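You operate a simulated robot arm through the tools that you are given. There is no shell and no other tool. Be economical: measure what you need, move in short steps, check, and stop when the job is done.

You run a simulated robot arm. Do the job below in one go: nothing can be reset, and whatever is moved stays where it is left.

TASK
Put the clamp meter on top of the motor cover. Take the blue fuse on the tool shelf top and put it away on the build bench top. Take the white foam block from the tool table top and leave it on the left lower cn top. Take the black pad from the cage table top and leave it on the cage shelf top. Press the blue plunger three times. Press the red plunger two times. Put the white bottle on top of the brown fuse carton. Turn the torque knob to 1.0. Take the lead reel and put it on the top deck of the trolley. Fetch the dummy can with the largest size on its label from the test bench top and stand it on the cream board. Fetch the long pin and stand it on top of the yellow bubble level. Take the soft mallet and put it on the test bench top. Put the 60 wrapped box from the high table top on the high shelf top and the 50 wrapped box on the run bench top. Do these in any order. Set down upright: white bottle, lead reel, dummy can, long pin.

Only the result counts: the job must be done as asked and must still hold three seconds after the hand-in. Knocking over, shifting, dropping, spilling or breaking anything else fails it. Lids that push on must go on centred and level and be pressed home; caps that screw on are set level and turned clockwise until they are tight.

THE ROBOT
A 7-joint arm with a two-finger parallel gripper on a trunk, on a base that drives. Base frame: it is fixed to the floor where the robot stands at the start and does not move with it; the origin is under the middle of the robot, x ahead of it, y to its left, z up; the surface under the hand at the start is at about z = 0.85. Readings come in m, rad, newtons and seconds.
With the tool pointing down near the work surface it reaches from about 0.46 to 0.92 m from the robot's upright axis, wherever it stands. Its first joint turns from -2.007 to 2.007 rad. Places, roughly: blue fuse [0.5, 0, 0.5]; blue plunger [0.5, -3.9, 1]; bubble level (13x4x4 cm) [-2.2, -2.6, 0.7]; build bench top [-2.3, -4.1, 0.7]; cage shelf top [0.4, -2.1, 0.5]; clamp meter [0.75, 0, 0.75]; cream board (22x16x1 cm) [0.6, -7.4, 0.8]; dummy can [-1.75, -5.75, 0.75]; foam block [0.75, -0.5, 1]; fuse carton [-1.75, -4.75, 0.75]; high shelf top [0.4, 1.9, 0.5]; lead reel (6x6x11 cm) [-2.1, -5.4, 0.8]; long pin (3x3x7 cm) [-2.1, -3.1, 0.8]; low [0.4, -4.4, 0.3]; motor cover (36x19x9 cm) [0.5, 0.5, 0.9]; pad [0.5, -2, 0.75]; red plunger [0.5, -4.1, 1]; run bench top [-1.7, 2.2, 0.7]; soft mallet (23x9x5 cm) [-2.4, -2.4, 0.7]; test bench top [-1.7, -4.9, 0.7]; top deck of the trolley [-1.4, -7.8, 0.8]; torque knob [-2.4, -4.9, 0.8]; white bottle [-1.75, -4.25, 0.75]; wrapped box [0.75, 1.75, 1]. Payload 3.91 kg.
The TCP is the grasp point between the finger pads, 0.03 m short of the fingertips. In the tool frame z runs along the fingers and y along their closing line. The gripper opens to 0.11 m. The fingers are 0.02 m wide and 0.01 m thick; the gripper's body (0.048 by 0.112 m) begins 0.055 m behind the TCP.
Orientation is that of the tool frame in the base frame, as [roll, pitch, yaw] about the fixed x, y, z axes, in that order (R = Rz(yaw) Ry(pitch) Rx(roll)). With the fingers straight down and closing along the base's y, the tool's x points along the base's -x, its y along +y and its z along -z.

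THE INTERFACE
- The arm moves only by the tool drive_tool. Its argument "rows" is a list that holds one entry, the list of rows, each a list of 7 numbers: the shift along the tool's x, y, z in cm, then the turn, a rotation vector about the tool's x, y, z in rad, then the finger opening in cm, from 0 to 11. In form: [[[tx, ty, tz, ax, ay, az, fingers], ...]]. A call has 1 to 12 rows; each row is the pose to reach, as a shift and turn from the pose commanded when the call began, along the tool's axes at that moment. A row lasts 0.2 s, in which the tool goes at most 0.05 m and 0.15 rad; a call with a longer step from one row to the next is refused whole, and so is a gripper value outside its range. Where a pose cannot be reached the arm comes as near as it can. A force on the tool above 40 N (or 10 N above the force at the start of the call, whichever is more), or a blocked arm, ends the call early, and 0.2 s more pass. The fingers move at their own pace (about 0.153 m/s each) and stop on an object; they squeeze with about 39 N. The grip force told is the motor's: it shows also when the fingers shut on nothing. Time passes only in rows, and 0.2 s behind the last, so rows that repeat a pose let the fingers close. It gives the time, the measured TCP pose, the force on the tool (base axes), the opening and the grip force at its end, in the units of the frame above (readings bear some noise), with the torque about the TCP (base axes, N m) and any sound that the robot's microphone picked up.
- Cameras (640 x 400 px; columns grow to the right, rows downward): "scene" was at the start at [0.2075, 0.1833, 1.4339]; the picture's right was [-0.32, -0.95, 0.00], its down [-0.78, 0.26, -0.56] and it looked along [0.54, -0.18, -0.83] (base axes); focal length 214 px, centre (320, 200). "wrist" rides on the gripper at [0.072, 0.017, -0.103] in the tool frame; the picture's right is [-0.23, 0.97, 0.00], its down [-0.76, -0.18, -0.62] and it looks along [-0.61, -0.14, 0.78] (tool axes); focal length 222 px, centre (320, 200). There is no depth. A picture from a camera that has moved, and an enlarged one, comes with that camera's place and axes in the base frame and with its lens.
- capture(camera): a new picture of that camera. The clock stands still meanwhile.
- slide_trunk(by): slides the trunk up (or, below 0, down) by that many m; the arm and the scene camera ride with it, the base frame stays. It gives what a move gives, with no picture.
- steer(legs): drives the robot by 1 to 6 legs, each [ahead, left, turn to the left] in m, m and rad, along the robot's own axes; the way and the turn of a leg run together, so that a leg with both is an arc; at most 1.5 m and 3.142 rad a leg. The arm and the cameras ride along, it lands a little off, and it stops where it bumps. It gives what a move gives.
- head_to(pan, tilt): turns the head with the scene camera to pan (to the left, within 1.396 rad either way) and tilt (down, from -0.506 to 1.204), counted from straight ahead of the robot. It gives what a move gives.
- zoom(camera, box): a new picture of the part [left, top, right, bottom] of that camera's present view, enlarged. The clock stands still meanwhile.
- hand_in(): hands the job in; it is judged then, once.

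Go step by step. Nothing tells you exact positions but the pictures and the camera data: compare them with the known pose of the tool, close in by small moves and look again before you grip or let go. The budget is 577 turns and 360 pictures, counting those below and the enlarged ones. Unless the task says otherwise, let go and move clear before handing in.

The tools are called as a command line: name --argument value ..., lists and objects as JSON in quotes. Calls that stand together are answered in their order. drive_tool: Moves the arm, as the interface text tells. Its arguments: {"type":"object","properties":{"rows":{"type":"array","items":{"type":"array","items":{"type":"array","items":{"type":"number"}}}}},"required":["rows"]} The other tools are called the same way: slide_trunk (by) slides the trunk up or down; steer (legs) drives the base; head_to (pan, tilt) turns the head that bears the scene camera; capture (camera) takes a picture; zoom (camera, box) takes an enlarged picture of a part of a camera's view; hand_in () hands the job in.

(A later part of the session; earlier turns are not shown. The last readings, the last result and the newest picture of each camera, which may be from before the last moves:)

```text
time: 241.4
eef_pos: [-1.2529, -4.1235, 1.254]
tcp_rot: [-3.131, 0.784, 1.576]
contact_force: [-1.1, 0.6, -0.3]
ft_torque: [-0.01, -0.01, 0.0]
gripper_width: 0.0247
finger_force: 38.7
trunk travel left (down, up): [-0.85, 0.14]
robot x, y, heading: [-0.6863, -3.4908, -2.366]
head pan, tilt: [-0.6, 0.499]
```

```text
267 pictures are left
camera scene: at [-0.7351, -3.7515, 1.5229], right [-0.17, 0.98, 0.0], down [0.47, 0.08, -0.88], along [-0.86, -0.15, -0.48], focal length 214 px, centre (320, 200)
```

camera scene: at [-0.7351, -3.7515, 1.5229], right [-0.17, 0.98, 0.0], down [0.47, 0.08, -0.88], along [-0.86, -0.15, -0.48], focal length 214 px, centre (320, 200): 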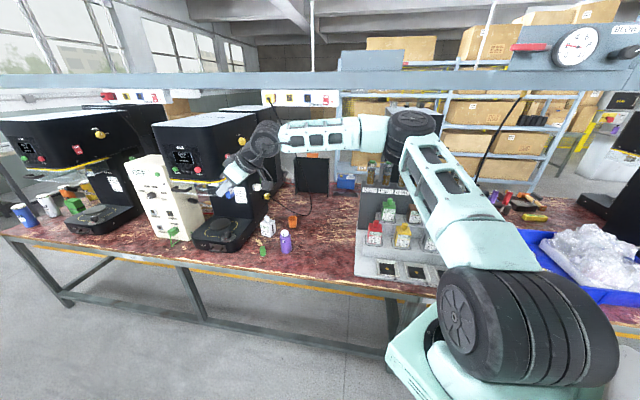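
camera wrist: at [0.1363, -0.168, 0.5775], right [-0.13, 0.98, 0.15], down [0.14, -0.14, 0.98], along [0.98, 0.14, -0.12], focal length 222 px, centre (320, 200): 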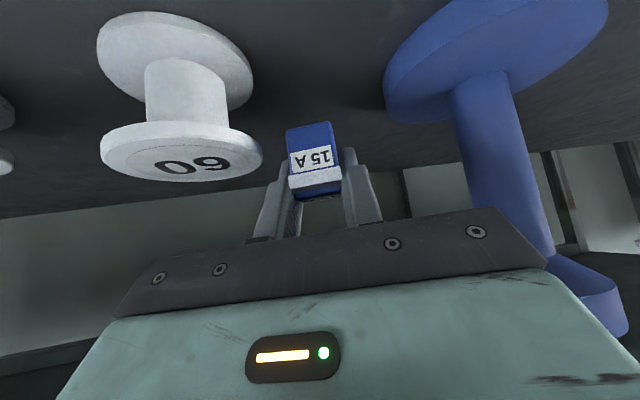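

zoom --camera "scene" --box '[0, 80, 320, 280]'

zoom --camera "scene" --box '[320, 80, 640, 280]'

```text
2.00 times, centred on (160, 180) of scene
camera zoom: at [-0.7351, -3.7515, 1.5229], right [-0.17, 0.98, 0.0], down [0.47, 0.08, -0.88], along [-0.86, -0.15, -0.48], focal length 429 px, centre (640, 240)
```

zoom: 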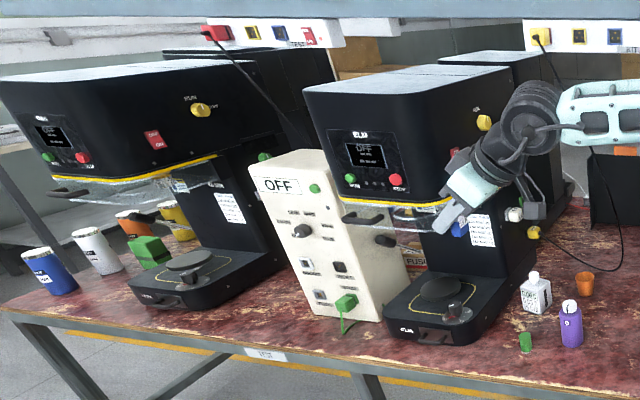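

```text
2.00 times, centred on (480, 180) of scene
camera zoom: at [-0.7351, -3.7515, 1.5229], right [-0.17, 0.98, 0.0], down [0.47, 0.08, -0.88], along [-0.86, -0.15, -0.48], focal length 429 px, centre (0, 240)
```

zoom: 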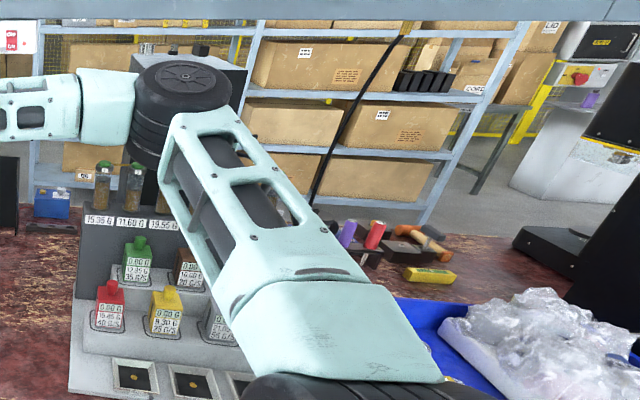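

zoom --camera "scene" --box '[90, 240, 190, 280]'

zoom --camera "scene" --box '[180, 220, 400, 330]'

```text
6.40 times, centred on (140, 260) of scene
camera zoom: at [-0.7351, -3.7515, 1.5229], right [-0.17, 0.98, 0.0], down [0.47, 0.08, -0.88], along [-0.86, -0.15, -0.48], focal length 1373 px, centre (1472, -184)
```

zoom: 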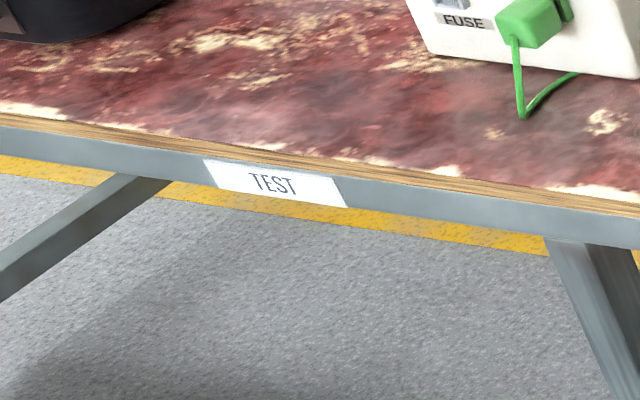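

```text
2.91 times, centred on (290, 275) of scene
camera zoom: at [-0.7351, -3.7515, 1.5229], right [-0.17, 0.98, 0.0], down [0.47, 0.08, -0.88], along [-0.86, -0.15, -0.48], focal length 624 px, centre (407, -18)
```

zoom: 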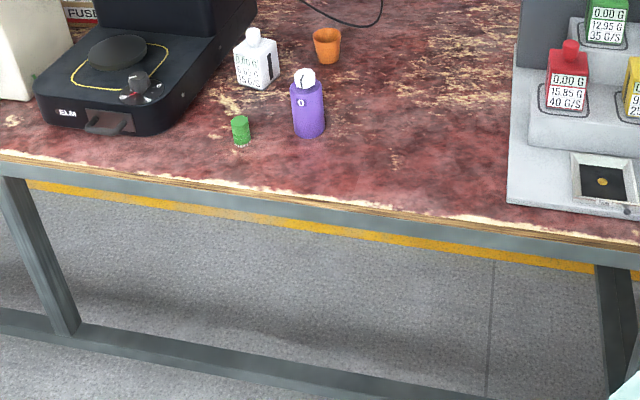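

head_to --pan -1.39 --tilt 0.6

capture --camera "scene"

```text
time: 242.5
eef_pos: [-1.2518, -4.1245, 1.2557]
tcp_rot: [-3.133, 0.786, 1.576]
contact_force: [-0.2, 0.6, -0.8]
ft_torque: [0.0, -0.02, -0.02]
gripper_width: 0.0245
finger_force: 38.8
trunk travel left (down, up): [-0.85, 0.14]
robot x, y, heading: [-0.6825, -3.4906, -2.362]
head pan, tilt: [-1.389, 0.6]
```

```text
262 pictures are left
camera scene: at [-0.7177, -3.6847, 1.5138], right [0.58, 0.82, 0.0], down [0.46, -0.33, -0.83], along [-0.67, 0.48, -0.56], focal length 214 px, centre (320, 200)
```

scene: 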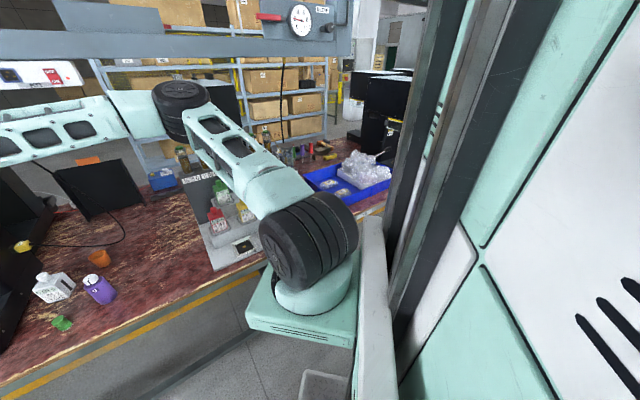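

Backing away from the bench and turning to face it squarely for an overview.

steer --legs '[[-0.213, 0.21, 0], [0, 0, -0.78]]'

head_to --pan 0 --tilt 0.35

capture --camera "scene"

head_to --pan 0.8 --tilt 0.35

capture --camera "scene"

```text
time: 246.6
eef_pos: [-1.2374, -3.5365, 1.2559]
tcp_rot: [-3.131, 0.784, 0.79]
contact_force: [-0.3, -0.8, 0.6]
ft_torque: [0.02, 0.05, -0.03]
gripper_width: 0.0246
finger_force: 38.9
trunk travel left (down, up): [-0.85, 0.14]
robot x, y, heading: [-0.3874, -3.4914, 3.131]
head pan, tilt: [-1.389, 0.6]
```

```text
time: 248.1
eef_pos: [-1.2387, -3.5361, 1.255]
tcp_rot: [-3.131, 0.784, 0.789]
contact_force: [0.5, 0.6, -0.5]
ft_torque: [-0.02, -0.01, -0.03]
gripper_width: 0.0247
finger_force: 39.3
trunk travel left (down, up): [-0.85, 0.14]
robot x, y, heading: [-0.3899, -3.4889, 3.129]
head pan, tilt: [0.0, 0.351]
```

```text
261 pictures are left
camera scene: at [-0.6287, -3.6916, 1.5366], right [0.01, 1.0, 0.0], down [0.34, 0.0, -0.94], along [-0.94, 0.01, -0.34], focal length 214 px, centre (320, 200)
```

scene: 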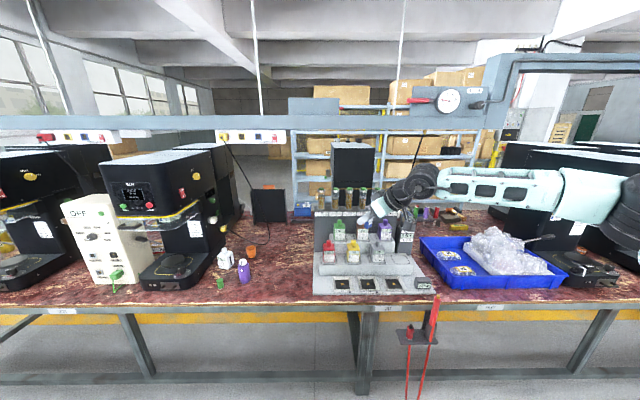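

```text
time: 249.3
eef_pos: [-1.2374, -3.5355, 1.2549]
tcp_rot: [-3.132, 0.785, 0.789]
contact_force: [-0.1, -0.1, -0.6]
ft_torque: [-0.03, -0.01, -0.03]
gripper_width: 0.0248
finger_force: 38.9
trunk travel left (down, up): [-0.85, 0.14]
robot x, y, heading: [-0.3881, -3.4937, 3.125]
head pan, tilt: [0.799, 0.351]
```

```text
260 pictures are left
camera scene: at [-0.6013, -3.7587, 1.5366], right [-0.71, 0.71, 0.0], down [0.24, 0.24, -0.94], along [-0.66, -0.66, -0.34], focal length 214 px, centre (320, 200)
```

scene: 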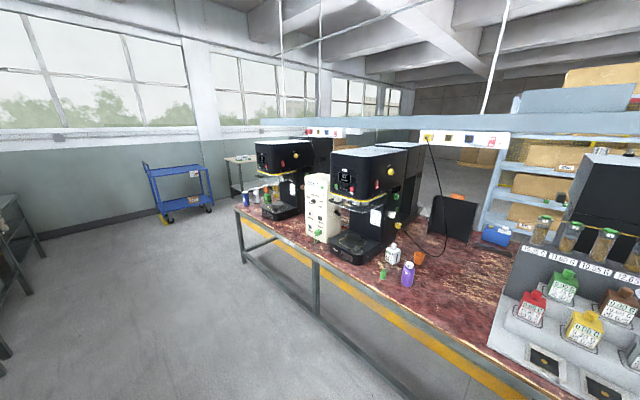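

head_to --pan 0 --tilt 0.6

zoom --camera "scene" --box '[330, 180, 560, 280]'

zoom --camera "scene" --box '[20, 100, 340, 300]'

```text
time: 250.4
eef_pos: [-1.2379, -3.5363, 1.2547]
tcp_rot: [-3.132, 0.786, 0.79]
contact_force: [-0.3, 0.2, -0.8]
ft_torque: [-0.02, 0.0, 0.03]
gripper_width: 0.0245
finger_force: 38.6
trunk travel left (down, up): [-0.85, 0.14]
robot x, y, heading: [-0.3876, -3.4892, 3.128]
head pan, tilt: [0.0, 0.6]
```

```text
2.78 times, centred on (445, 230) of scene
camera zoom: at [-0.624, -3.6918, 1.5138], right [0.01, 1.0, 0.0], down [0.56, -0.01, -0.83], along [-0.83, 0.01, -0.56], focal length 597 px, centre (-28, 116)
```

zoom: 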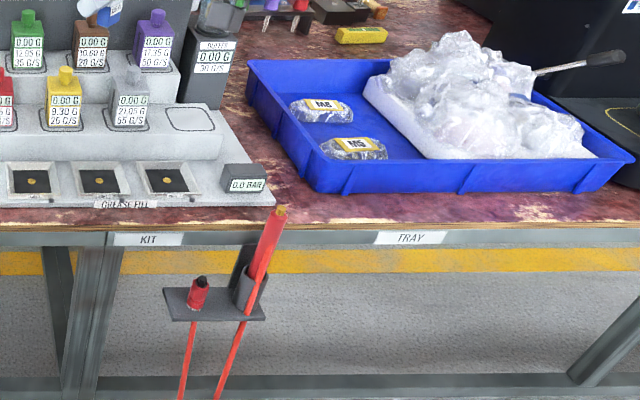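

```text
2.00 times, centred on (180, 200) of scene
camera zoom: at [-0.624, -3.6918, 1.5138], right [0.01, 1.0, 0.0], down [0.56, -0.01, -0.83], along [-0.83, 0.01, -0.56], focal length 429 px, centre (600, 200)
```

zoom: 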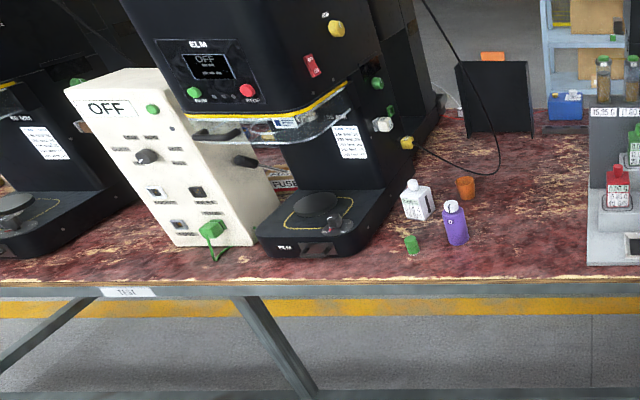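

Labels: TEST, KIT and TRAY are on the front side; the build bench must be the rear side. I'll go around the island's far end, looking as I go.

steer --legs '[[0, 1.5, 0], [0, 1.3, 0]]'

head_to --pan 0.3 --tilt 0.5

capture --camera "scene"

```text
time: 264.0
eef_pos: [-1.2496, -6.3456, 1.2551]
tcp_rot: [-3.13, 0.785, 0.802]
contact_force: [-0.3, 0.8, -0.6]
ft_torque: [-0.01, -0.02, 0.01]
gripper_width: 0.025
finger_force: 39.2
trunk travel left (down, up): [-0.85, 0.14]
robot x, y, heading: [-0.4005, -6.2941, -3.141]
head pan, tilt: [0.0, 0.6]
```

```text
time: 264.8
eef_pos: [-1.2489, -6.3461, 1.254]
tcp_rot: [-3.131, 0.786, 0.802]
contact_force: [-0.3, -0.1, 0.6]
ft_torque: [-0.02, 0.02, 0.01]
gripper_width: 0.0247
finger_force: 38.8
trunk travel left (down, up): [-0.85, 0.14]
robot x, y, heading: [-0.4008, -6.2908, -3.134]
head pan, tilt: [0.3, 0.499]
```

```text
257 pictures are left
camera scene: at [-0.6319, -6.5207, 1.5229], right [-0.3, 0.96, 0.0], down [0.46, 0.14, -0.88], along [-0.84, -0.26, -0.48], focal length 214 px, centre (320, 200)
```

scene: 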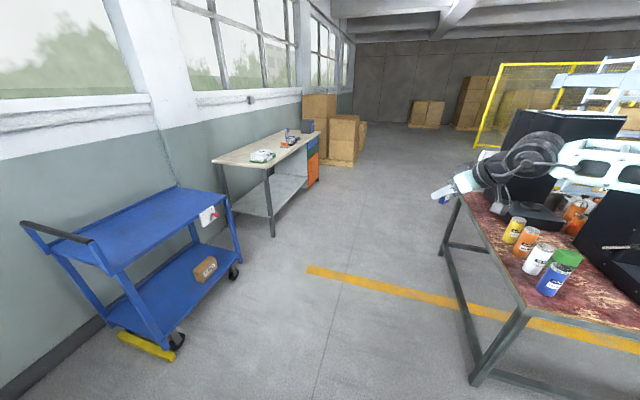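

steer --legs '[[0, 0.38, 0], [1.45, 0, 0]]'

head_to --pan -0.9 --tilt 0.4

capture --camera "scene"

head_to --pan -0.2 --tilt 0.4

capture --camera "scene"

```text
time: 274.0
eef_pos: [-2.6957, -6.7217, 1.2551]
tcp_rot: [-3.132, 0.786, 0.796]
contact_force: [0.4, 0.0, 0.1]
ft_torque: [-0.03, -0.02, 0.01]
gripper_width: 0.0248
finger_force: 39.3
trunk travel left (down, up): [-0.85, 0.14]
robot x, y, heading: [-1.8456, -6.6713, 3.137]
head pan, tilt: [0.3, 0.499]
```

```text
time: 275.4
eef_pos: [-2.6961, -6.7224, 1.2553]
tcp_rot: [-3.131, 0.786, 0.795]
contact_force: [0.8, 1.3, -0.8]
ft_torque: [-0.01, 0.01, -0.01]
gripper_width: 0.0248
finger_force: 39.3
trunk travel left (down, up): [-0.85, 0.14]
robot x, y, heading: [-1.8452, -6.6719, 3.137]
head pan, tilt: [-0.901, 0.4]
```

```text
256 pictures are left
camera scene: at [-2.0502, -6.8011, 1.532], right [0.79, 0.62, 0.0], down [0.24, -0.31, -0.92], along [-0.57, 0.72, -0.39], focal length 214 px, centre (320, 200)
```

scene: 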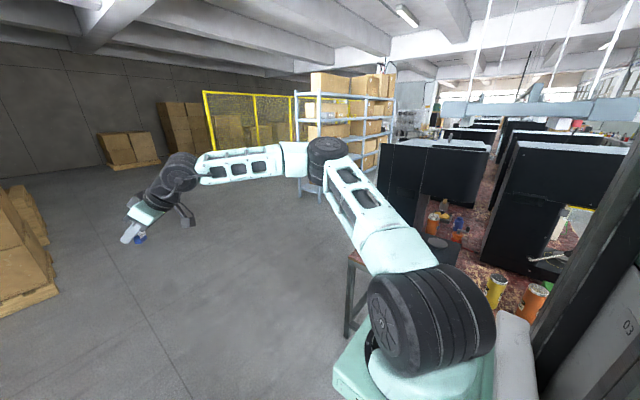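

```text
time: 276.4
eef_pos: [-2.6964, -6.7219, 1.2555]
tcp_rot: [-3.131, 0.785, 0.797]
contact_force: [0.2, -0.4, 0.1]
ft_torque: [0.0, 0.0, 0.0]
gripper_width: 0.0246
finger_force: 38.5
trunk travel left (down, up): [-0.85, 0.14]
robot x, y, heading: [-1.8485, -6.6688, 3.136]
head pan, tilt: [-0.201, 0.4]
```

```text
255 pictures are left
camera scene: at [-2.0836, -6.855, 1.532], right [0.2, 0.98, 0.0], down [0.38, -0.08, -0.92], along [-0.9, 0.19, -0.39], focal length 214 px, centre (320, 200)
```

scene: 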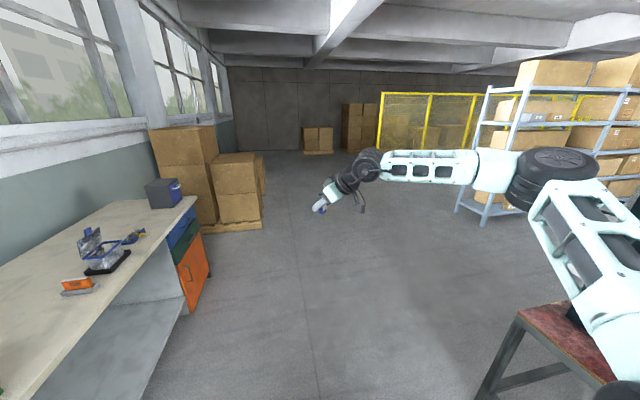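

The back aisle is open. Driving to x ≈ -3.4, turning to face +y and going up to y ≈ -4.9.

steer --legs '[[1.5, 0, 0], [0, 0, -1.57], [1.3, 0, 0]]'

head_to --pan -1.2 --tilt 0.4

capture --camera "scene"

```text
time: 293.8
eef_pos: [-3.3805, -4.4975, 1.2552]
tcp_rot: [-3.131, 0.785, -0.776]
contact_force: [0.6, 0.0, 0.7]
ft_torque: [0.02, 0.03, -0.03]
gripper_width: 0.0248
finger_force: 38.9
trunk travel left (down, up): [-0.85, 0.14]
robot x, y, heading: [-3.33, -5.3518, 1.563]
head pan, tilt: [-0.201, 0.4]
```

```text
time: 295.1
eef_pos: [-3.3796, -4.4967, 1.2555]
tcp_rot: [-3.132, 0.784, -0.774]
contact_force: [-0.8, 0.8, -1.0]
ft_torque: [0.0, -0.03, 0.03]
gripper_width: 0.0249
finger_force: 38.7
trunk travel left (down, up): [-0.85, 0.14]
robot x, y, heading: [-3.3327, -5.3463, 1.568]
head pan, tilt: [-1.201, 0.4]
```

```text
254 pictures are left
camera scene: at [-3.4499, -5.1694, 1.532], right [0.36, -0.93, 0.0], down [-0.36, -0.14, -0.92], along [0.86, 0.33, -0.39], focal length 214 px, centre (320, 200)
```

scene: 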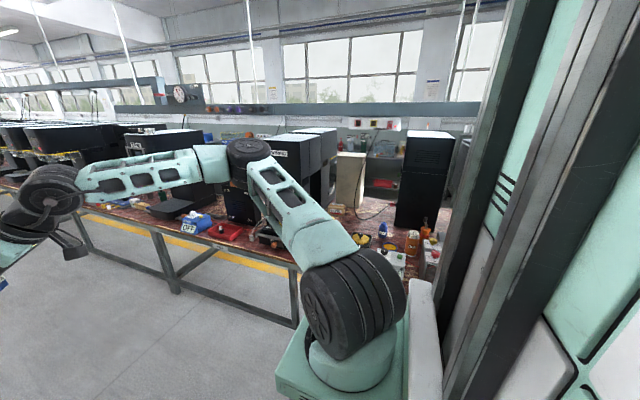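

steer --legs '[[0, 0, -1.57]]'

head_to --pan 0 --tilt 0.6

capture --camera "scene"

head_to --pan 0.8 --tilt 0.5

capture --camera "scene"

```text
time: 299.3
eef_pos: [-2.482, -5.2858, 1.2549]
tcp_rot: [-3.131, 0.785, -2.337]
contact_force: [0.3, -0.1, -0.2]
ft_torque: [0.06, -0.01, 0.03]
gripper_width: 0.0249
finger_force: 39.2
trunk travel left (down, up): [-0.85, 0.14]
robot x, y, heading: [-3.3283, -5.3419, 0.005]
head pan, tilt: [-1.201, 0.4]
```

```text
time: 300.7
eef_pos: [-2.4808, -5.2857, 1.2551]
tcp_rot: [-3.131, 0.786, -2.335]
contact_force: [-0.2, -0.1, -0.2]
ft_torque: [0.02, 0.0, -0.03]
gripper_width: 0.0247
finger_force: 38.7
trunk travel left (down, up): [-0.85, 0.14]
robot x, y, heading: [-3.3279, -5.3461, 0.006]
head pan, tilt: [0.0, 0.6]
```

```text
253 pictures are left
camera scene: at [-3.1029, -5.1395, 1.5138], right [0.0, -1.0, 0.0], down [-0.56, 0.0, -0.83], along [0.83, 0.0, -0.56], focal length 214 px, centre (320, 200)
```

scene: 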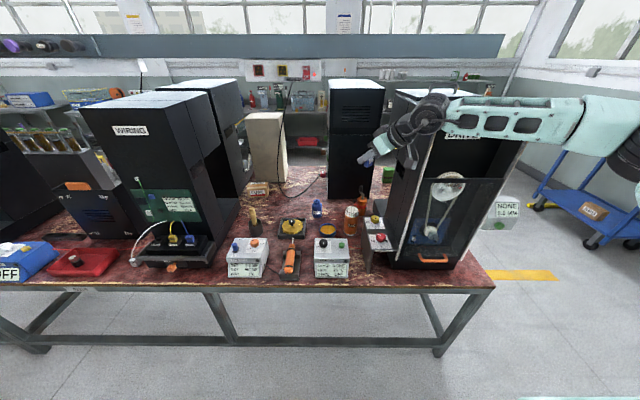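

```text
time: 301.8
eef_pos: [-2.4825, -5.288, 1.2544]
tcp_rot: [-3.132, 0.784, -2.335]
contact_force: [-0.1, 0.2, -0.3]
ft_torque: [0.02, 0.0, 0.01]
gripper_width: 0.0245
finger_force: 39.1
trunk travel left (down, up): [-0.85, 0.14]
robot x, y, heading: [-3.3269, -5.347, 0.004]
head pan, tilt: [0.799, 0.499]
```

```text
252 pictures are left
camera scene: at [-3.1281, -5.0744, 1.5229], right [0.72, -0.69, 0.0], down [-0.33, -0.34, -0.88], along [0.61, 0.63, -0.48], focal length 214 px, centre (320, 200)
```

scene: 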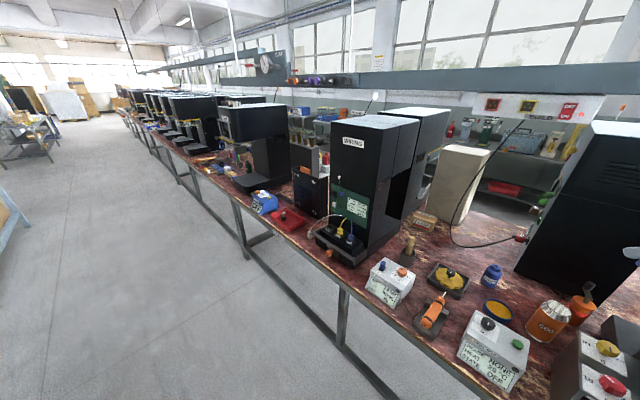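

head_to --pan 0.1 --tilt 0.7

zoom --camera "scene" --box '[140, 110, 300, 260]'

zoom --camera "scene" --box '[280, 110, 440, 260]'

zoom --camera "scene" --box '[0, 180, 240, 290]'

```text
time: 302.9
eef_pos: [-2.4816, -5.286, 1.2556]
tcp_rot: [-3.128, 0.785, -2.335]
contact_force: [0.0, -0.5, -0.4]
ft_torque: [-0.04, 0.0, 0.0]
gripper_width: 0.025
finger_force: 39.1
trunk travel left (down, up): [-0.85, 0.14]
robot x, y, heading: [-3.3267, -5.3456, 0.005]
head pan, tilt: [0.099, 0.7]
```

```text
2.67 times, centred on (220, 185) of scene
camera zoom: at [-3.1068, -5.131, 1.5052], right [0.11, -0.99, 0.0], down [-0.64, -0.07, -0.77], along [0.76, 0.08, -0.64], focal length 572 px, centre (587, 240)
```

zoom: 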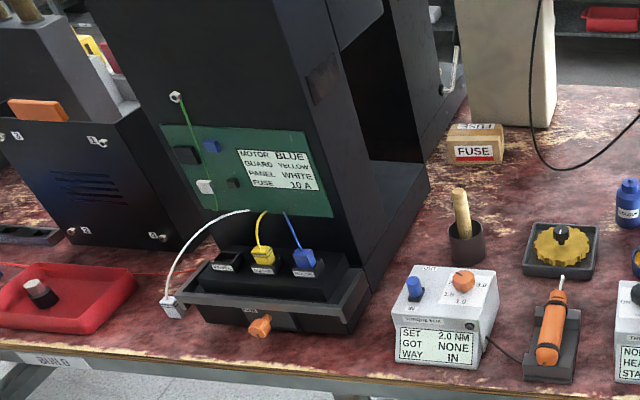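

```text
2.67 times, centred on (360, 185) of scene
camera zoom: at [-3.1068, -5.131, 1.5052], right [0.11, -0.99, 0.0], down [-0.64, -0.07, -0.77], along [0.76, 0.08, -0.64], focal length 572 px, centre (213, 240)
```

zoom: 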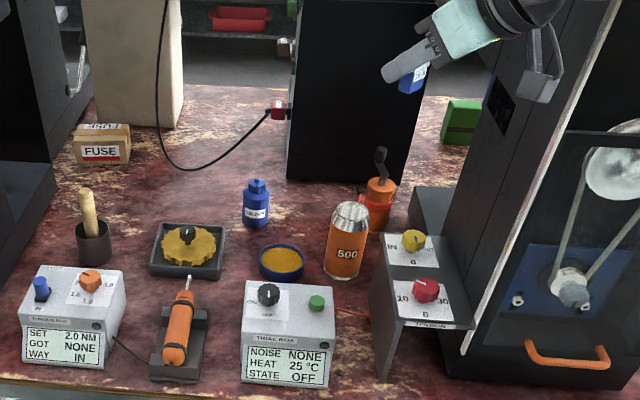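

```text
2.67 times, centred on (120, 235) of scene
camera zoom: at [-3.1068, -5.131, 1.5052], right [0.11, -0.99, 0.0], down [-0.64, -0.07, -0.77], along [0.76, 0.08, -0.64], focal length 572 px, centre (853, 107)
```

zoom: 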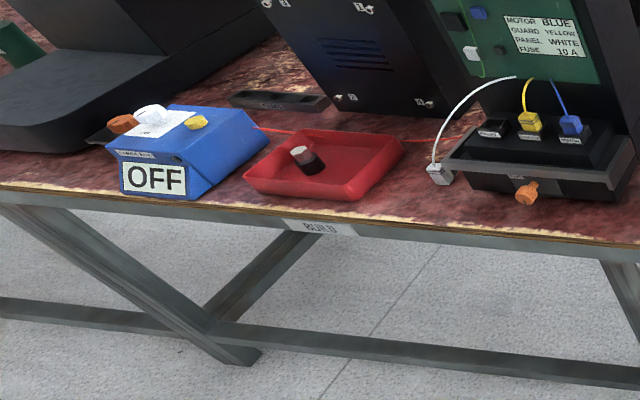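

Now I can see the build side: torque box, lead reel, FUSE carton. A free spot for the fuse is about (-2.14, -4.85). Moving the base there with the hand high, then lowering with the arm.

steer --legs '[[0, 0.436, 0], [0.3, 0, 0]]'

head_to --pan 0 --tilt 0.8

capture --camera "scene"

capture --camera "wrist"

```text
time: 307.2
eef_pos: [-2.182, -4.8501, 1.2557]
tcp_rot: [-3.131, 0.786, -2.336]
contact_force: [0.4, 0.9, -0.6]
ft_torque: [0.02, 0.0, -0.01]
gripper_width: 0.025
finger_force: 39.3
trunk travel left (down, up): [-0.85, 0.14]
robot x, y, heading: [-3.0325, -4.9108, 0.005]
head pan, tilt: [0.099, 0.7]
```

```text
time: 307.9
eef_pos: [-2.1837, -4.8508, 1.2544]
tcp_rot: [-3.131, 0.785, -2.335]
contact_force: [0.6, -0.3, -0.7]
ft_torque: [-0.01, -0.02, -0.03]
gripper_width: 0.0245
finger_force: 38.9
trunk travel left (down, up): [-0.85, 0.14]
robot x, y, heading: [-3.0357, -4.9123, 0.006]
head pan, tilt: [0.0, 0.799]
```

```text
248 pictures are left
camera scene: at [-2.8115, -4.7037, 1.497], right [0.01, -1.0, 0.0], down [-0.72, 0.0, -0.7], along [0.7, 0.0, -0.72], focal length 214 px, centre (320, 200)
```

scene: 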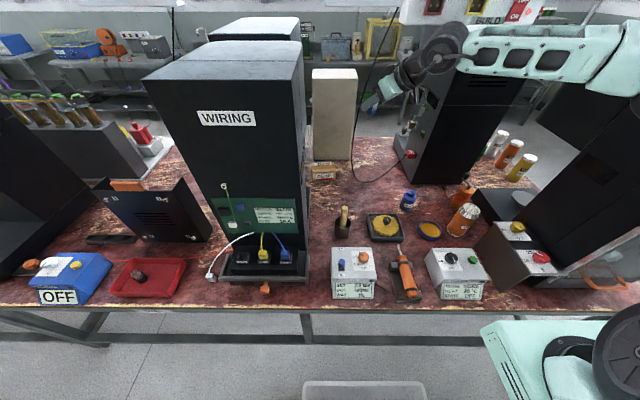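

```text
247 pictures are left
camera wrist: at [-2.2814, -4.9279, 1.2776], right [-0.59, 0.79, 0.15], down [0.19, -0.05, 0.98], along [0.79, 0.6, -0.12], focal length 222 px, centre (320, 200)
```

wrist: 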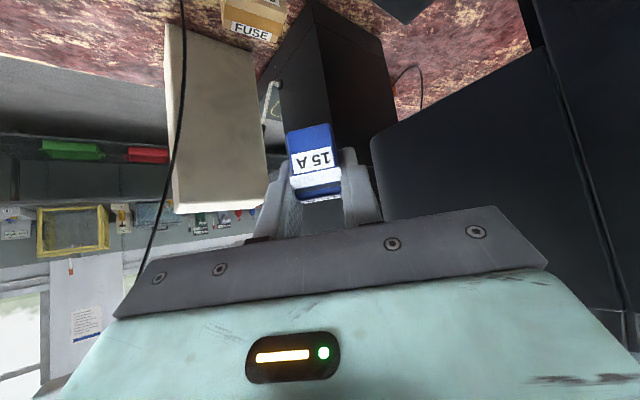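

Bench side is clear. Lowering most of the way towards (-2.12, -4.86).

drive_tool --rows '[[[2.4, -1, 3.0, 0, 0, 0, 0], [4.8, -2, 5.9, 0, 0, 0, 0], [7.2, -3, 8.8, 0, 0, 0, 0], [9.6, -4, 11.8, 0, 0, 0, 0], [12, -5, 14.7, 0, 0, 0, 0], [14.4, -5.3, 17.6, 0, 0, 0, 0], [16.8, -5.3, 20.6, 0, 0, 0, 0], [19.2, -5.3, 23.5, 0, 0, 0, 0], [19.2, -5.3, 23.5, 0, 0, 0, 0]]]'

capture --camera "scene"

capture --camera "wrist"

```text
time: 309.9
eef_pos: [-2.122, -4.8684, 0.9543]
tcp_rot: [-3.128, 0.788, -2.336]
contact_force: [0.0, -0.2, -0.7]
ft_torque: [-0.02, -0.02, -0.02]
gripper_width: 0.0249
finger_force: 39.6
trunk travel left (down, up): [-0.85, 0.14]
robot x, y, heading: [-3.0315, -4.9095, 0.009]
head pan, tilt: [0.0, 0.799]
```

```text
246 pictures are left
camera scene: at [-2.8115, -4.7038, 1.4969], right [0.01, -1.0, 0.0], down [-0.72, 0.0, -0.7], along [0.7, 0.0, -0.72], focal length 214 px, centre (320, 200)
```

scene: 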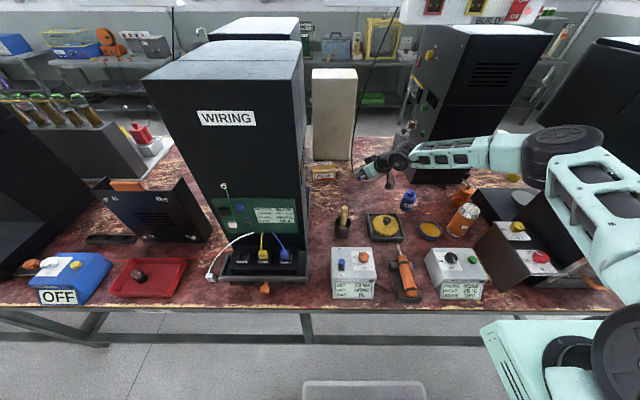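

```text
245 pictures are left
camera wrist: at [-2.2207, -4.9443, 0.9764], right [-0.59, 0.8, 0.15], down [0.19, -0.05, 0.98], along [0.79, 0.6, -0.12], focal length 222 px, centre (320, 200)
```

wrist: 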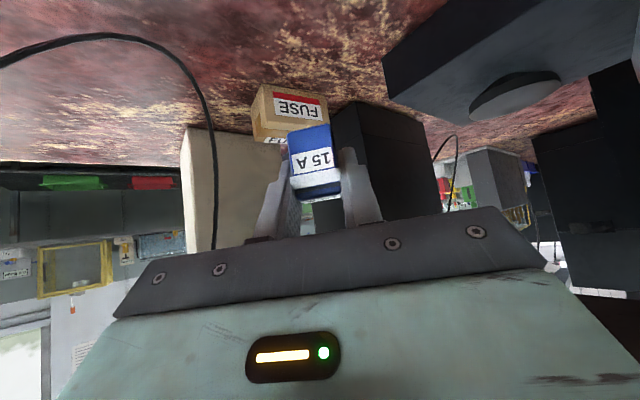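

drive_tool --rows '[[[3, 0, 3, 0, 0, 0, 0], [5, 0, 5, 0, 0, 0, 0], [6.4, 0, 6.4, 0, 0, 0, 0], [6.4, 0, 6.4, 0, 0, 0, 0]]]'

zoom --camera "scene" --box '[310, 150, 430, 240]'

```text
time: 310.9
eef_pos: [-2.1207, -4.8686, 0.8637]
tcp_rot: [-3.132, 0.787, -2.335]
contact_force: [0.3, 0.6, -0.9]
ft_torque: [-0.02, 0.02, 0.02]
gripper_width: 0.0246
finger_force: 39.1
trunk travel left (down, up): [-0.85, 0.14]
robot x, y, heading: [-3.0316, -4.9101, 0.011]
head pan, tilt: [0.0, 0.799]
```

```text
4.44 times, centred on (370, 195) of scene
camera zoom: at [-2.8116, -4.7036, 1.4969], right [0.01, -1.0, 0.0], down [-0.72, 0.0, -0.7], along [0.7, 0.0, -0.72], focal length 953 px, centre (98, 222)
```

zoom: 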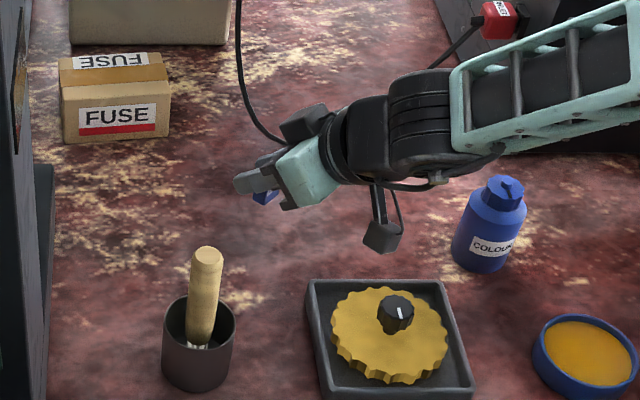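

The forearm rises outward, about 5 cm above the blue bottle after lowering, so I continue down in small steps.

drive_tool --rows '[[[0.7, 0, 0.7, 0, 0, 0, 0], [1.4, 0, 1.4, 0, 0, 0, 0], [1.4, 0, 1.4, 0, 0, 0, 0]]]'

zoom --camera "scene" --box '[340, 160, 420, 220]'

```text
time: 311.7
eef_pos: [-2.121, -4.8696, 0.8429]
tcp_rot: [-3.132, 0.786, -2.335]
contact_force: [-0.5, -0.4, 0.9]
ft_torque: [0.0, -0.01, 0.05]
gripper_width: 0.0246
finger_force: 38.9
trunk travel left (down, up): [-0.85, 0.14]
robot x, y, heading: [-3.0268, -4.9143, 0.006]
head pan, tilt: [0.0, 0.799]
```

```text
6.67 times, centred on (380, 190) of scene
camera zoom: at [-2.8115, -4.7037, 1.4969], right [0.01, -1.0, 0.0], down [-0.72, 0.0, -0.7], along [0.7, 0.0, -0.72], focal length 1430 px, centre (-80, 267)
```

zoom: 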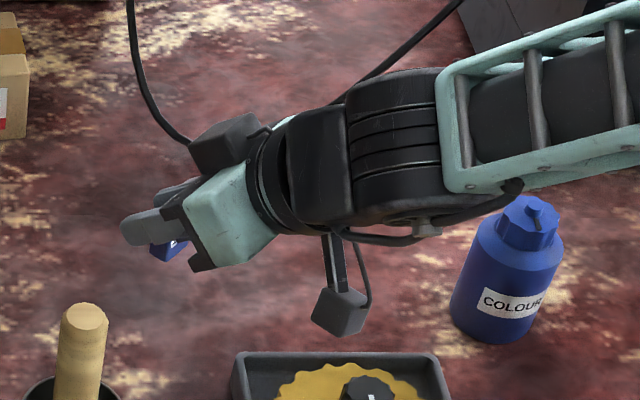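

drive_tool --rows '[[[0.3, 0, 0.3, 0, 0, 0, 0], [0.6, 0, 0.6, 0, 0, 0, 0], [0.6, 0, 0.6, 0, 0, 0, 0]]]'

drive_tool --rows '[[[0.3, 0, 0.3, 0, 0, 0, 0], [0.6, 0, 0.6, 0, 0, 0, 0], [0.6, 0, 0.6, 0, 0, 0, 0]]]'

```text
time: 312.5
eef_pos: [-2.1214, -4.8683, 0.8344]
tcp_rot: [-3.131, 0.786, -2.336]
contact_force: [-0.3, 0.3, -0.1]
ft_torque: [0.01, -0.02, 0.02]
gripper_width: 0.0245
finger_force: 39.4
trunk travel left (down, up): [-0.85, 0.14]
robot x, y, heading: [-3.033, -4.9097, 0.004]
head pan, tilt: [0.0, 0.799]
```

```text
time: 313.3
eef_pos: [-2.1221, -4.8677, 0.8266]
tcp_rot: [-3.133, 0.786, -2.335]
contact_force: [-0.6, 0.9, -0.3]
ft_torque: [-0.03, 0.01, 0.0]
gripper_width: 0.0247
finger_force: 38.6
trunk travel left (down, up): [-0.85, 0.14]
robot x, y, heading: [-3.0325, -4.9093, 0.003]
head pan, tilt: [0.0, 0.799]
```

drive_tool --rows '[[[0.3, 0, 0.3, 0, 0, 0, 0], [0.6, 0, 0.6, 0, 0, 0, 0], [0.6, 0, 0.6, 0, 0, 0, 0]]]'

drive_tool --rows '[[[0.3, 0, 0.3, 0, 0, 0, 0], [0.6, 0, 0.6, 0, 0, 0, 0], [0.6, 0, 0.6, 0, 0, 0, 0]]]'

zoom --camera "scene" --box '[340, 160, 420, 220]'

```text
time: 314.1
eef_pos: [-2.1209, -4.8681, 0.819]
tcp_rot: [-3.13, 0.787, -2.336]
contact_force: [0.4, -0.3, 0.6]
ft_torque: [-0.02, 0.02, 0.0]
gripper_width: 0.0247
finger_force: 39.2
trunk travel left (down, up): [-0.85, 0.14]
robot x, y, heading: [-3.0347, -4.9099, 0.003]
head pan, tilt: [0.0, 0.799]
```

```text
time: 314.9
eef_pos: [-2.1218, -4.8674, 0.8101]
tcp_rot: [-3.13, 0.787, -2.336]
contact_force: [0.9, -0.6, -1.2]
ft_torque: [-0.04, -0.01, -0.02]
gripper_width: 0.0246
finger_force: 38.7
trunk travel left (down, up): [-0.85, 0.14]
robot x, y, heading: [-3.0281, -4.912, 0.001]
head pan, tilt: [0.0, 0.799]
```

```text
6.67 times, centred on (380, 190) of scene
camera zoom: at [-2.8115, -4.7037, 1.4969], right [0.01, -1.0, 0.0], down [-0.72, 0.0, -0.7], along [0.7, 0.0, -0.72], focal length 1430 px, centre (-80, 267)
```

zoom: 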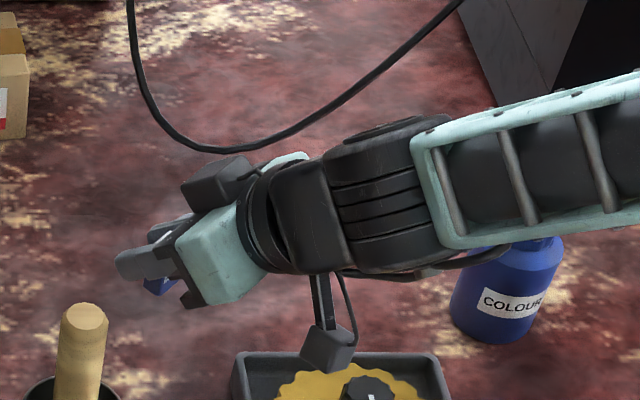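

The wrist camera would come down onto the gear tray here. I'll lift 4 cm and go 9 cm further forward.

drive_tool --rows '[[[-1.5, 0, -1.5, 0, 0, 0, 0], [-2.9, 0, -2.9, 0, 0, 0, 0], [-5, 0, -0.8, 0, 0, 0, 0], [-7, 0, 1.3, 0, 0, 0, 0], [-9.2, 0.3, 3.5, 0, 0, 0, 0], [-9.2, 0.3, 3.5, 0, 0, 0, 0]]]'

capture --camera "wrist"

zoom --camera "scene" --box '[310, 150, 430, 240]'

```text
time: 316.3
eef_pos: [-2.0619, -4.8012, 0.8499]
tcp_rot: [-3.132, 0.785, -2.336]
contact_force: [0.2, -0.6, -0.4]
ft_torque: [0.01, 0.03, 0.01]
gripper_width: 0.0245
finger_force: 38.7
trunk travel left (down, up): [-0.85, 0.14]
robot x, y, heading: [-3.0306, -4.9122, 0.005]
head pan, tilt: [0.0, 0.799]
```

```text
241 pictures are left
camera wrist: at [-2.1601, -4.8782, 0.8725], right [-0.59, 0.79, 0.15], down [0.19, -0.05, 0.98], along [0.79, 0.61, -0.12], focal length 222 px, centre (320, 200)
```

wrist: 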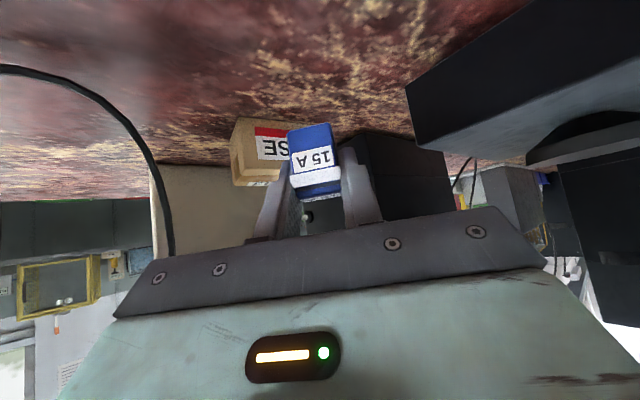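

```text
4.44 times, centred on (370, 195) of scene
camera zoom: at [-2.8116, -4.7037, 1.497], right [0.01, -1.0, 0.0], down [-0.72, 0.0, -0.7], along [0.7, 0.0, -0.72], focal length 953 px, centre (98, 222)
```

zoom: 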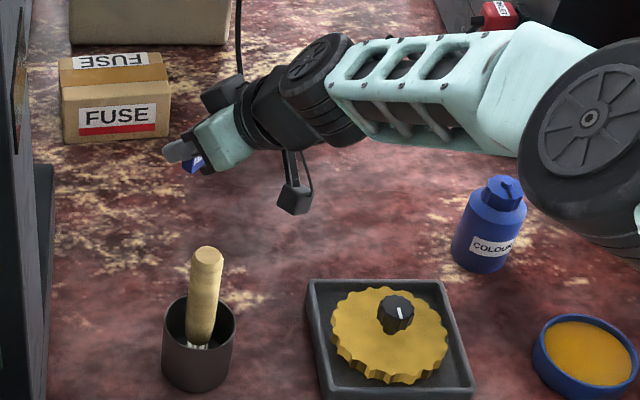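

drive_tool --rows '[[[1, 0, 1, 0, 0, 0, 0], [2, 0, 2, 0, 0, 0, 0], [2.6, 0, 2.6, 0, 0, 0, 0], [2.6, 0, 2.6, 0, 0, 0, 0]]]'

drive_tool --rows '[[[0.3, 0, 0.3, 0, 0, 0, 0], [0.5, 0, 0.5, 0, 0, 0, 0], [0.5, 0, 0.5, 0, 0, 0, 0]]]'

zoom --camera "scene" --box '[310, 150, 390, 210]'

```text
time: 317.3
eef_pos: [-2.0636, -4.8007, 0.8241]
tcp_rot: [-3.13, 0.785, -2.337]
contact_force: [0.0, -0.4, -0.2]
ft_torque: [-0.01, -0.02, 0.01]
gripper_width: 0.0246
finger_force: 39.0
out of reach, approached as far as the arm can: row 2, 3, 4
trunk travel left (down, up): [-0.85, 0.14]
robot x, y, heading: [-3.0316, -4.9091, 0.005]
head pan, tilt: [0.0, 0.799]
```

```text
time: 318.1
eef_pos: [-2.0671, -4.8023, 0.8173]
tcp_rot: [-3.133, 0.785, -2.334]
contact_force: [0.3, 0.6, 0.5]
ft_torque: [0.0, 0.01, 0.01]
gripper_width: 0.0247
finger_force: 38.9
trunk travel left (down, up): [-0.85, 0.14]
robot x, y, heading: [-3.0308, -4.9118, 0.007]
head pan, tilt: [0.0, 0.799]
```

```text
6.67 times, centred on (350, 180) of scene
camera zoom: at [-2.8115, -4.7037, 1.4969], right [0.01, -1.0, 0.0], down [-0.72, 0.0, -0.7], along [0.7, 0.0, -0.72], focal length 1430 px, centre (120, 333)
```

zoom: 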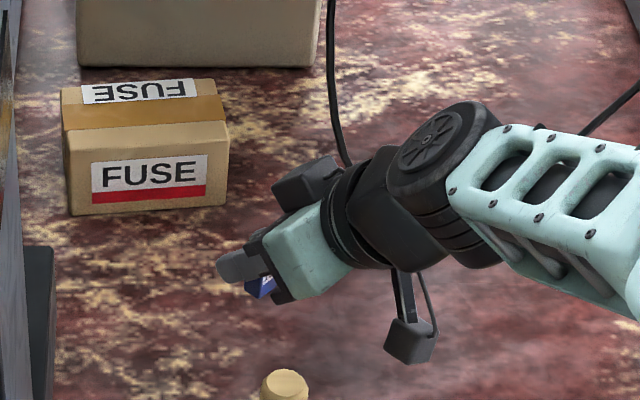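

At the arm's reach limit; I'll lower the rest with the trunk.

slide_trunk --by -0.01

slide_trunk --by -0.006

slide_trunk --by -0.004

slide_trunk --by -0.004

```text
time: 318.7
eef_pos: [-2.0666, -4.802, 0.8085]
tcp_rot: [-3.131, 0.785, -2.336]
contact_force: [0.9, 0.1, -0.7]
ft_torque: [0.0, -0.02, 0.0]
gripper_width: 0.0248
finger_force: 39.3
trunk travel left (down, up): [-0.84, 0.15]
robot x, y, heading: [-3.0291, -4.9109, 0.004]
head pan, tilt: [0.0, 0.799]
```

```text
time: 319.2
eef_pos: [-2.0666, -4.8018, 0.8006]
tcp_rot: [-3.131, 0.785, -2.335]
contact_force: [0.5, -0.3, 0.4]
ft_torque: [0.02, -0.01, -0.03]
gripper_width: 0.0248
finger_force: 38.9
trunk travel left (down, up): [-0.834, 0.156]
robot x, y, heading: [-3.0328, -4.9141, 0.01]
head pan, tilt: [0.0, 0.799]
```

```text
time: 319.7
eef_pos: [-2.0661, -4.8014, 0.798]
tcp_rot: [-3.13, 0.785, -2.335]
contact_force: [0.4, -0.7, 0.3]
ft_torque: [0.03, 0.0, 0.01]
gripper_width: 0.0247
finger_force: 39.0
trunk travel left (down, up): [-0.83, 0.16]
robot x, y, heading: [-3.0296, -4.9118, 0.01]
head pan, tilt: [0.0, 0.799]
```

```text
time: 320.3
eef_pos: [-2.068, -4.8029, 0.7941]
tcp_rot: [-3.132, 0.785, -2.335]
contact_force: [-0.2, 0.1, -0.9]
ft_torque: [-0.01, -0.03, 0.04]
gripper_width: 0.0248
finger_force: 38.9
trunk travel left (down, up): [-0.826, 0.164]
robot x, y, heading: [-3.0339, -4.9076, 0.005]
head pan, tilt: [0.0, 0.799]
```

Triangulating the carton gives the bench at z ≈ 0.755, so contact is a few millimetres away.

slide_trunk --by -0.004

slide_trunk --by -0.003

capture --camera "wrist"

```text
time: 320.8
eef_pos: [-2.0669, -4.8019, 0.7891]
tcp_rot: [-3.132, 0.784, -2.336]
contact_force: [-0.2, 0.1, -0.7]
ft_torque: [-0.03, 0.0, 0.0]
gripper_width: 0.0248
finger_force: 39.1
trunk travel left (down, up): [-0.822, 0.168]
robot x, y, heading: [-3.0328, -4.9118, 0.005]
head pan, tilt: [0.0, 0.799]
```

```text
time: 321.3
eef_pos: [-2.0668, -4.8015, 0.7857]
tcp_rot: [-3.131, 0.786, -2.333]
contact_force: [-0.1, -0.7, 0.0]
ft_torque: [0.0, -0.03, 0.01]
gripper_width: 0.0246
finger_force: 38.7
trunk travel left (down, up): [-0.819, 0.171]
robot x, y, heading: [-3.0304, -4.9123, 0.005]
head pan, tilt: [0.0, 0.799]
```

```text
238 pictures are left
camera wrist: at [-2.1656, -4.8788, 0.8094], right [-0.59, 0.79, 0.15], down [0.19, -0.05, 0.98], along [0.79, 0.6, -0.12], focal length 222 px, centre (320, 200)
```

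wrist: 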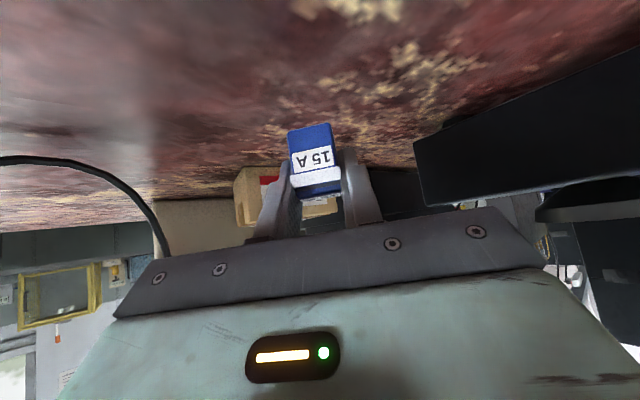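

slide_trunk --by -0.004

slide_trunk --by -0.003

slide_trunk --by -0.003

```text
time: 321.9
eef_pos: [-2.0672, -4.8019, 0.7834]
tcp_rot: [-3.129, 0.786, -2.336]
contact_force: [0.0, 0.1, -1.0]
ft_torque: [0.02, 0.0, -0.01]
gripper_width: 0.0247
finger_force: 39.6
trunk travel left (down, up): [-0.815, 0.175]
robot x, y, heading: [-3.0309, -4.9093, 0.005]
head pan, tilt: [0.0, 0.799]
```

```text
time: 322.4
eef_pos: [-2.0661, -4.8021, 0.7803]
tcp_rot: [-3.132, 0.784, -2.335]
contact_force: [-0.1, 0.2, -1.2]
ft_torque: [-0.02, 0.02, 0.03]
gripper_width: 0.0247
finger_force: 39.1
trunk travel left (down, up): [-0.812, 0.178]
robot x, y, heading: [-3.0336, -4.9134, 0.001]
head pan, tilt: [0.0, 0.799]
```

```text
time: 322.9
eef_pos: [-2.066, -4.8024, 0.7763]
tcp_rot: [-3.133, 0.785, -2.335]
contact_force: [0.5, -0.5, -0.2]
ft_torque: [0.04, 0.0, 0.01]
gripper_width: 0.0248
finger_force: 38.9
trunk travel left (down, up): [-0.809, 0.181]
robot x, y, heading: [-3.0325, -4.9106, 0.006]
head pan, tilt: [0.0, 0.799]
```

slide_trunk --by -0.004

slide_trunk --by -0.003

zoom --camera "wrist" --box '[240, 90, 400, 220]'

```text
time: 323.4
eef_pos: [-2.0671, -4.8016, 0.7731]
tcp_rot: [-3.131, 0.787, -2.335]
contact_force: [1.0, -0.7, -0.3]
ft_torque: [-0.01, 0.01, 0.04]
gripper_width: 0.0248
finger_force: 39.1
trunk travel left (down, up): [-0.805, 0.185]
robot x, y, heading: [-3.0335, -4.9086, 0.004]
head pan, tilt: [0.0, 0.799]
```

```text
time: 323.9
eef_pos: [-2.0668, -4.8014, 0.7701]
tcp_rot: [-3.131, 0.786, -2.335]
contact_force: [-0.3, -0.3, -0.1]
ft_torque: [0.0, 0.0, 0.0]
gripper_width: 0.0247
finger_force: 38.7
trunk travel left (down, up): [-0.802, 0.188]
robot x, y, heading: [-3.0324, -4.9108, 0.005]
head pan, tilt: [0.0, 0.799]
```

```text
3.08 times, centred on (320, 155) of wrist
camera zoom: at [-2.1656, -4.8788, 0.7924], right [-0.59, 0.79, 0.15], down [0.19, -0.05, 0.98], along [0.79, 0.6, -0.12], focal length 684 px, centre (320, 338)
```

zoom: 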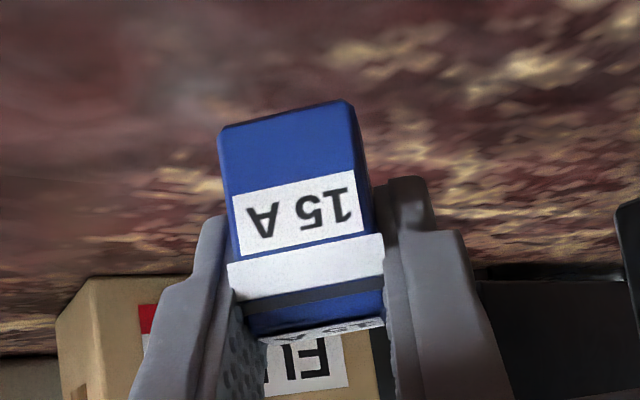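

slide_trunk --by -0.004

slide_trunk --by -0.003

slide_trunk --by -0.003

capture --camera "wrist"

```text
time: 324.5
eef_pos: [-2.0672, -4.8019, 0.7662]
tcp_rot: [-3.132, 0.786, -2.332]
contact_force: [0.1, 0.1, 0.4]
ft_torque: [0.0, 0.01, -0.02]
gripper_width: 0.0248
finger_force: 39.2
trunk travel left (down, up): [-0.798, 0.192]
robot x, y, heading: [-3.0338, -4.9106, 0.004]
head pan, tilt: [0.0, 0.799]
```

```text
time: 325.0
eef_pos: [-2.0675, -4.8022, 0.7627]
tcp_rot: [-3.132, 0.785, -2.336]
contact_force: [-0.1, 0.0, 0.1]
ft_torque: [-0.05, 0.01, -0.02]
gripper_width: 0.0246
finger_force: 39.0
trunk travel left (down, up): [-0.795, 0.195]
robot x, y, heading: [-3.0292, -4.9114, 0.002]
head pan, tilt: [0.0, 0.799]
```

```text
time: 325.5
eef_pos: [-2.0672, -4.8028, 0.7601]
tcp_rot: [-3.131, 0.787, -2.336]
contact_force: [-0.6, -0.1, -0.4]
ft_torque: [0.03, -0.04, 0.01]
gripper_width: 0.0249
finger_force: 39.0
trunk travel left (down, up): [-0.792, 0.198]
robot x, y, heading: [-3.0305, -4.9112, 0.008]
head pan, tilt: [0.0, 0.799]
```

```text
236 pictures are left
camera wrist: at [-2.1656, -4.8788, 0.7824], right [-0.59, 0.79, 0.15], down [0.19, -0.05, 0.98], along [0.79, 0.6, -0.12], focal length 222 px, centre (320, 200)
```

wrist: 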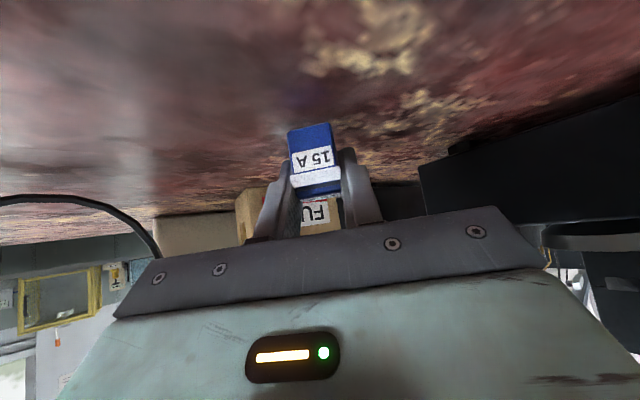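

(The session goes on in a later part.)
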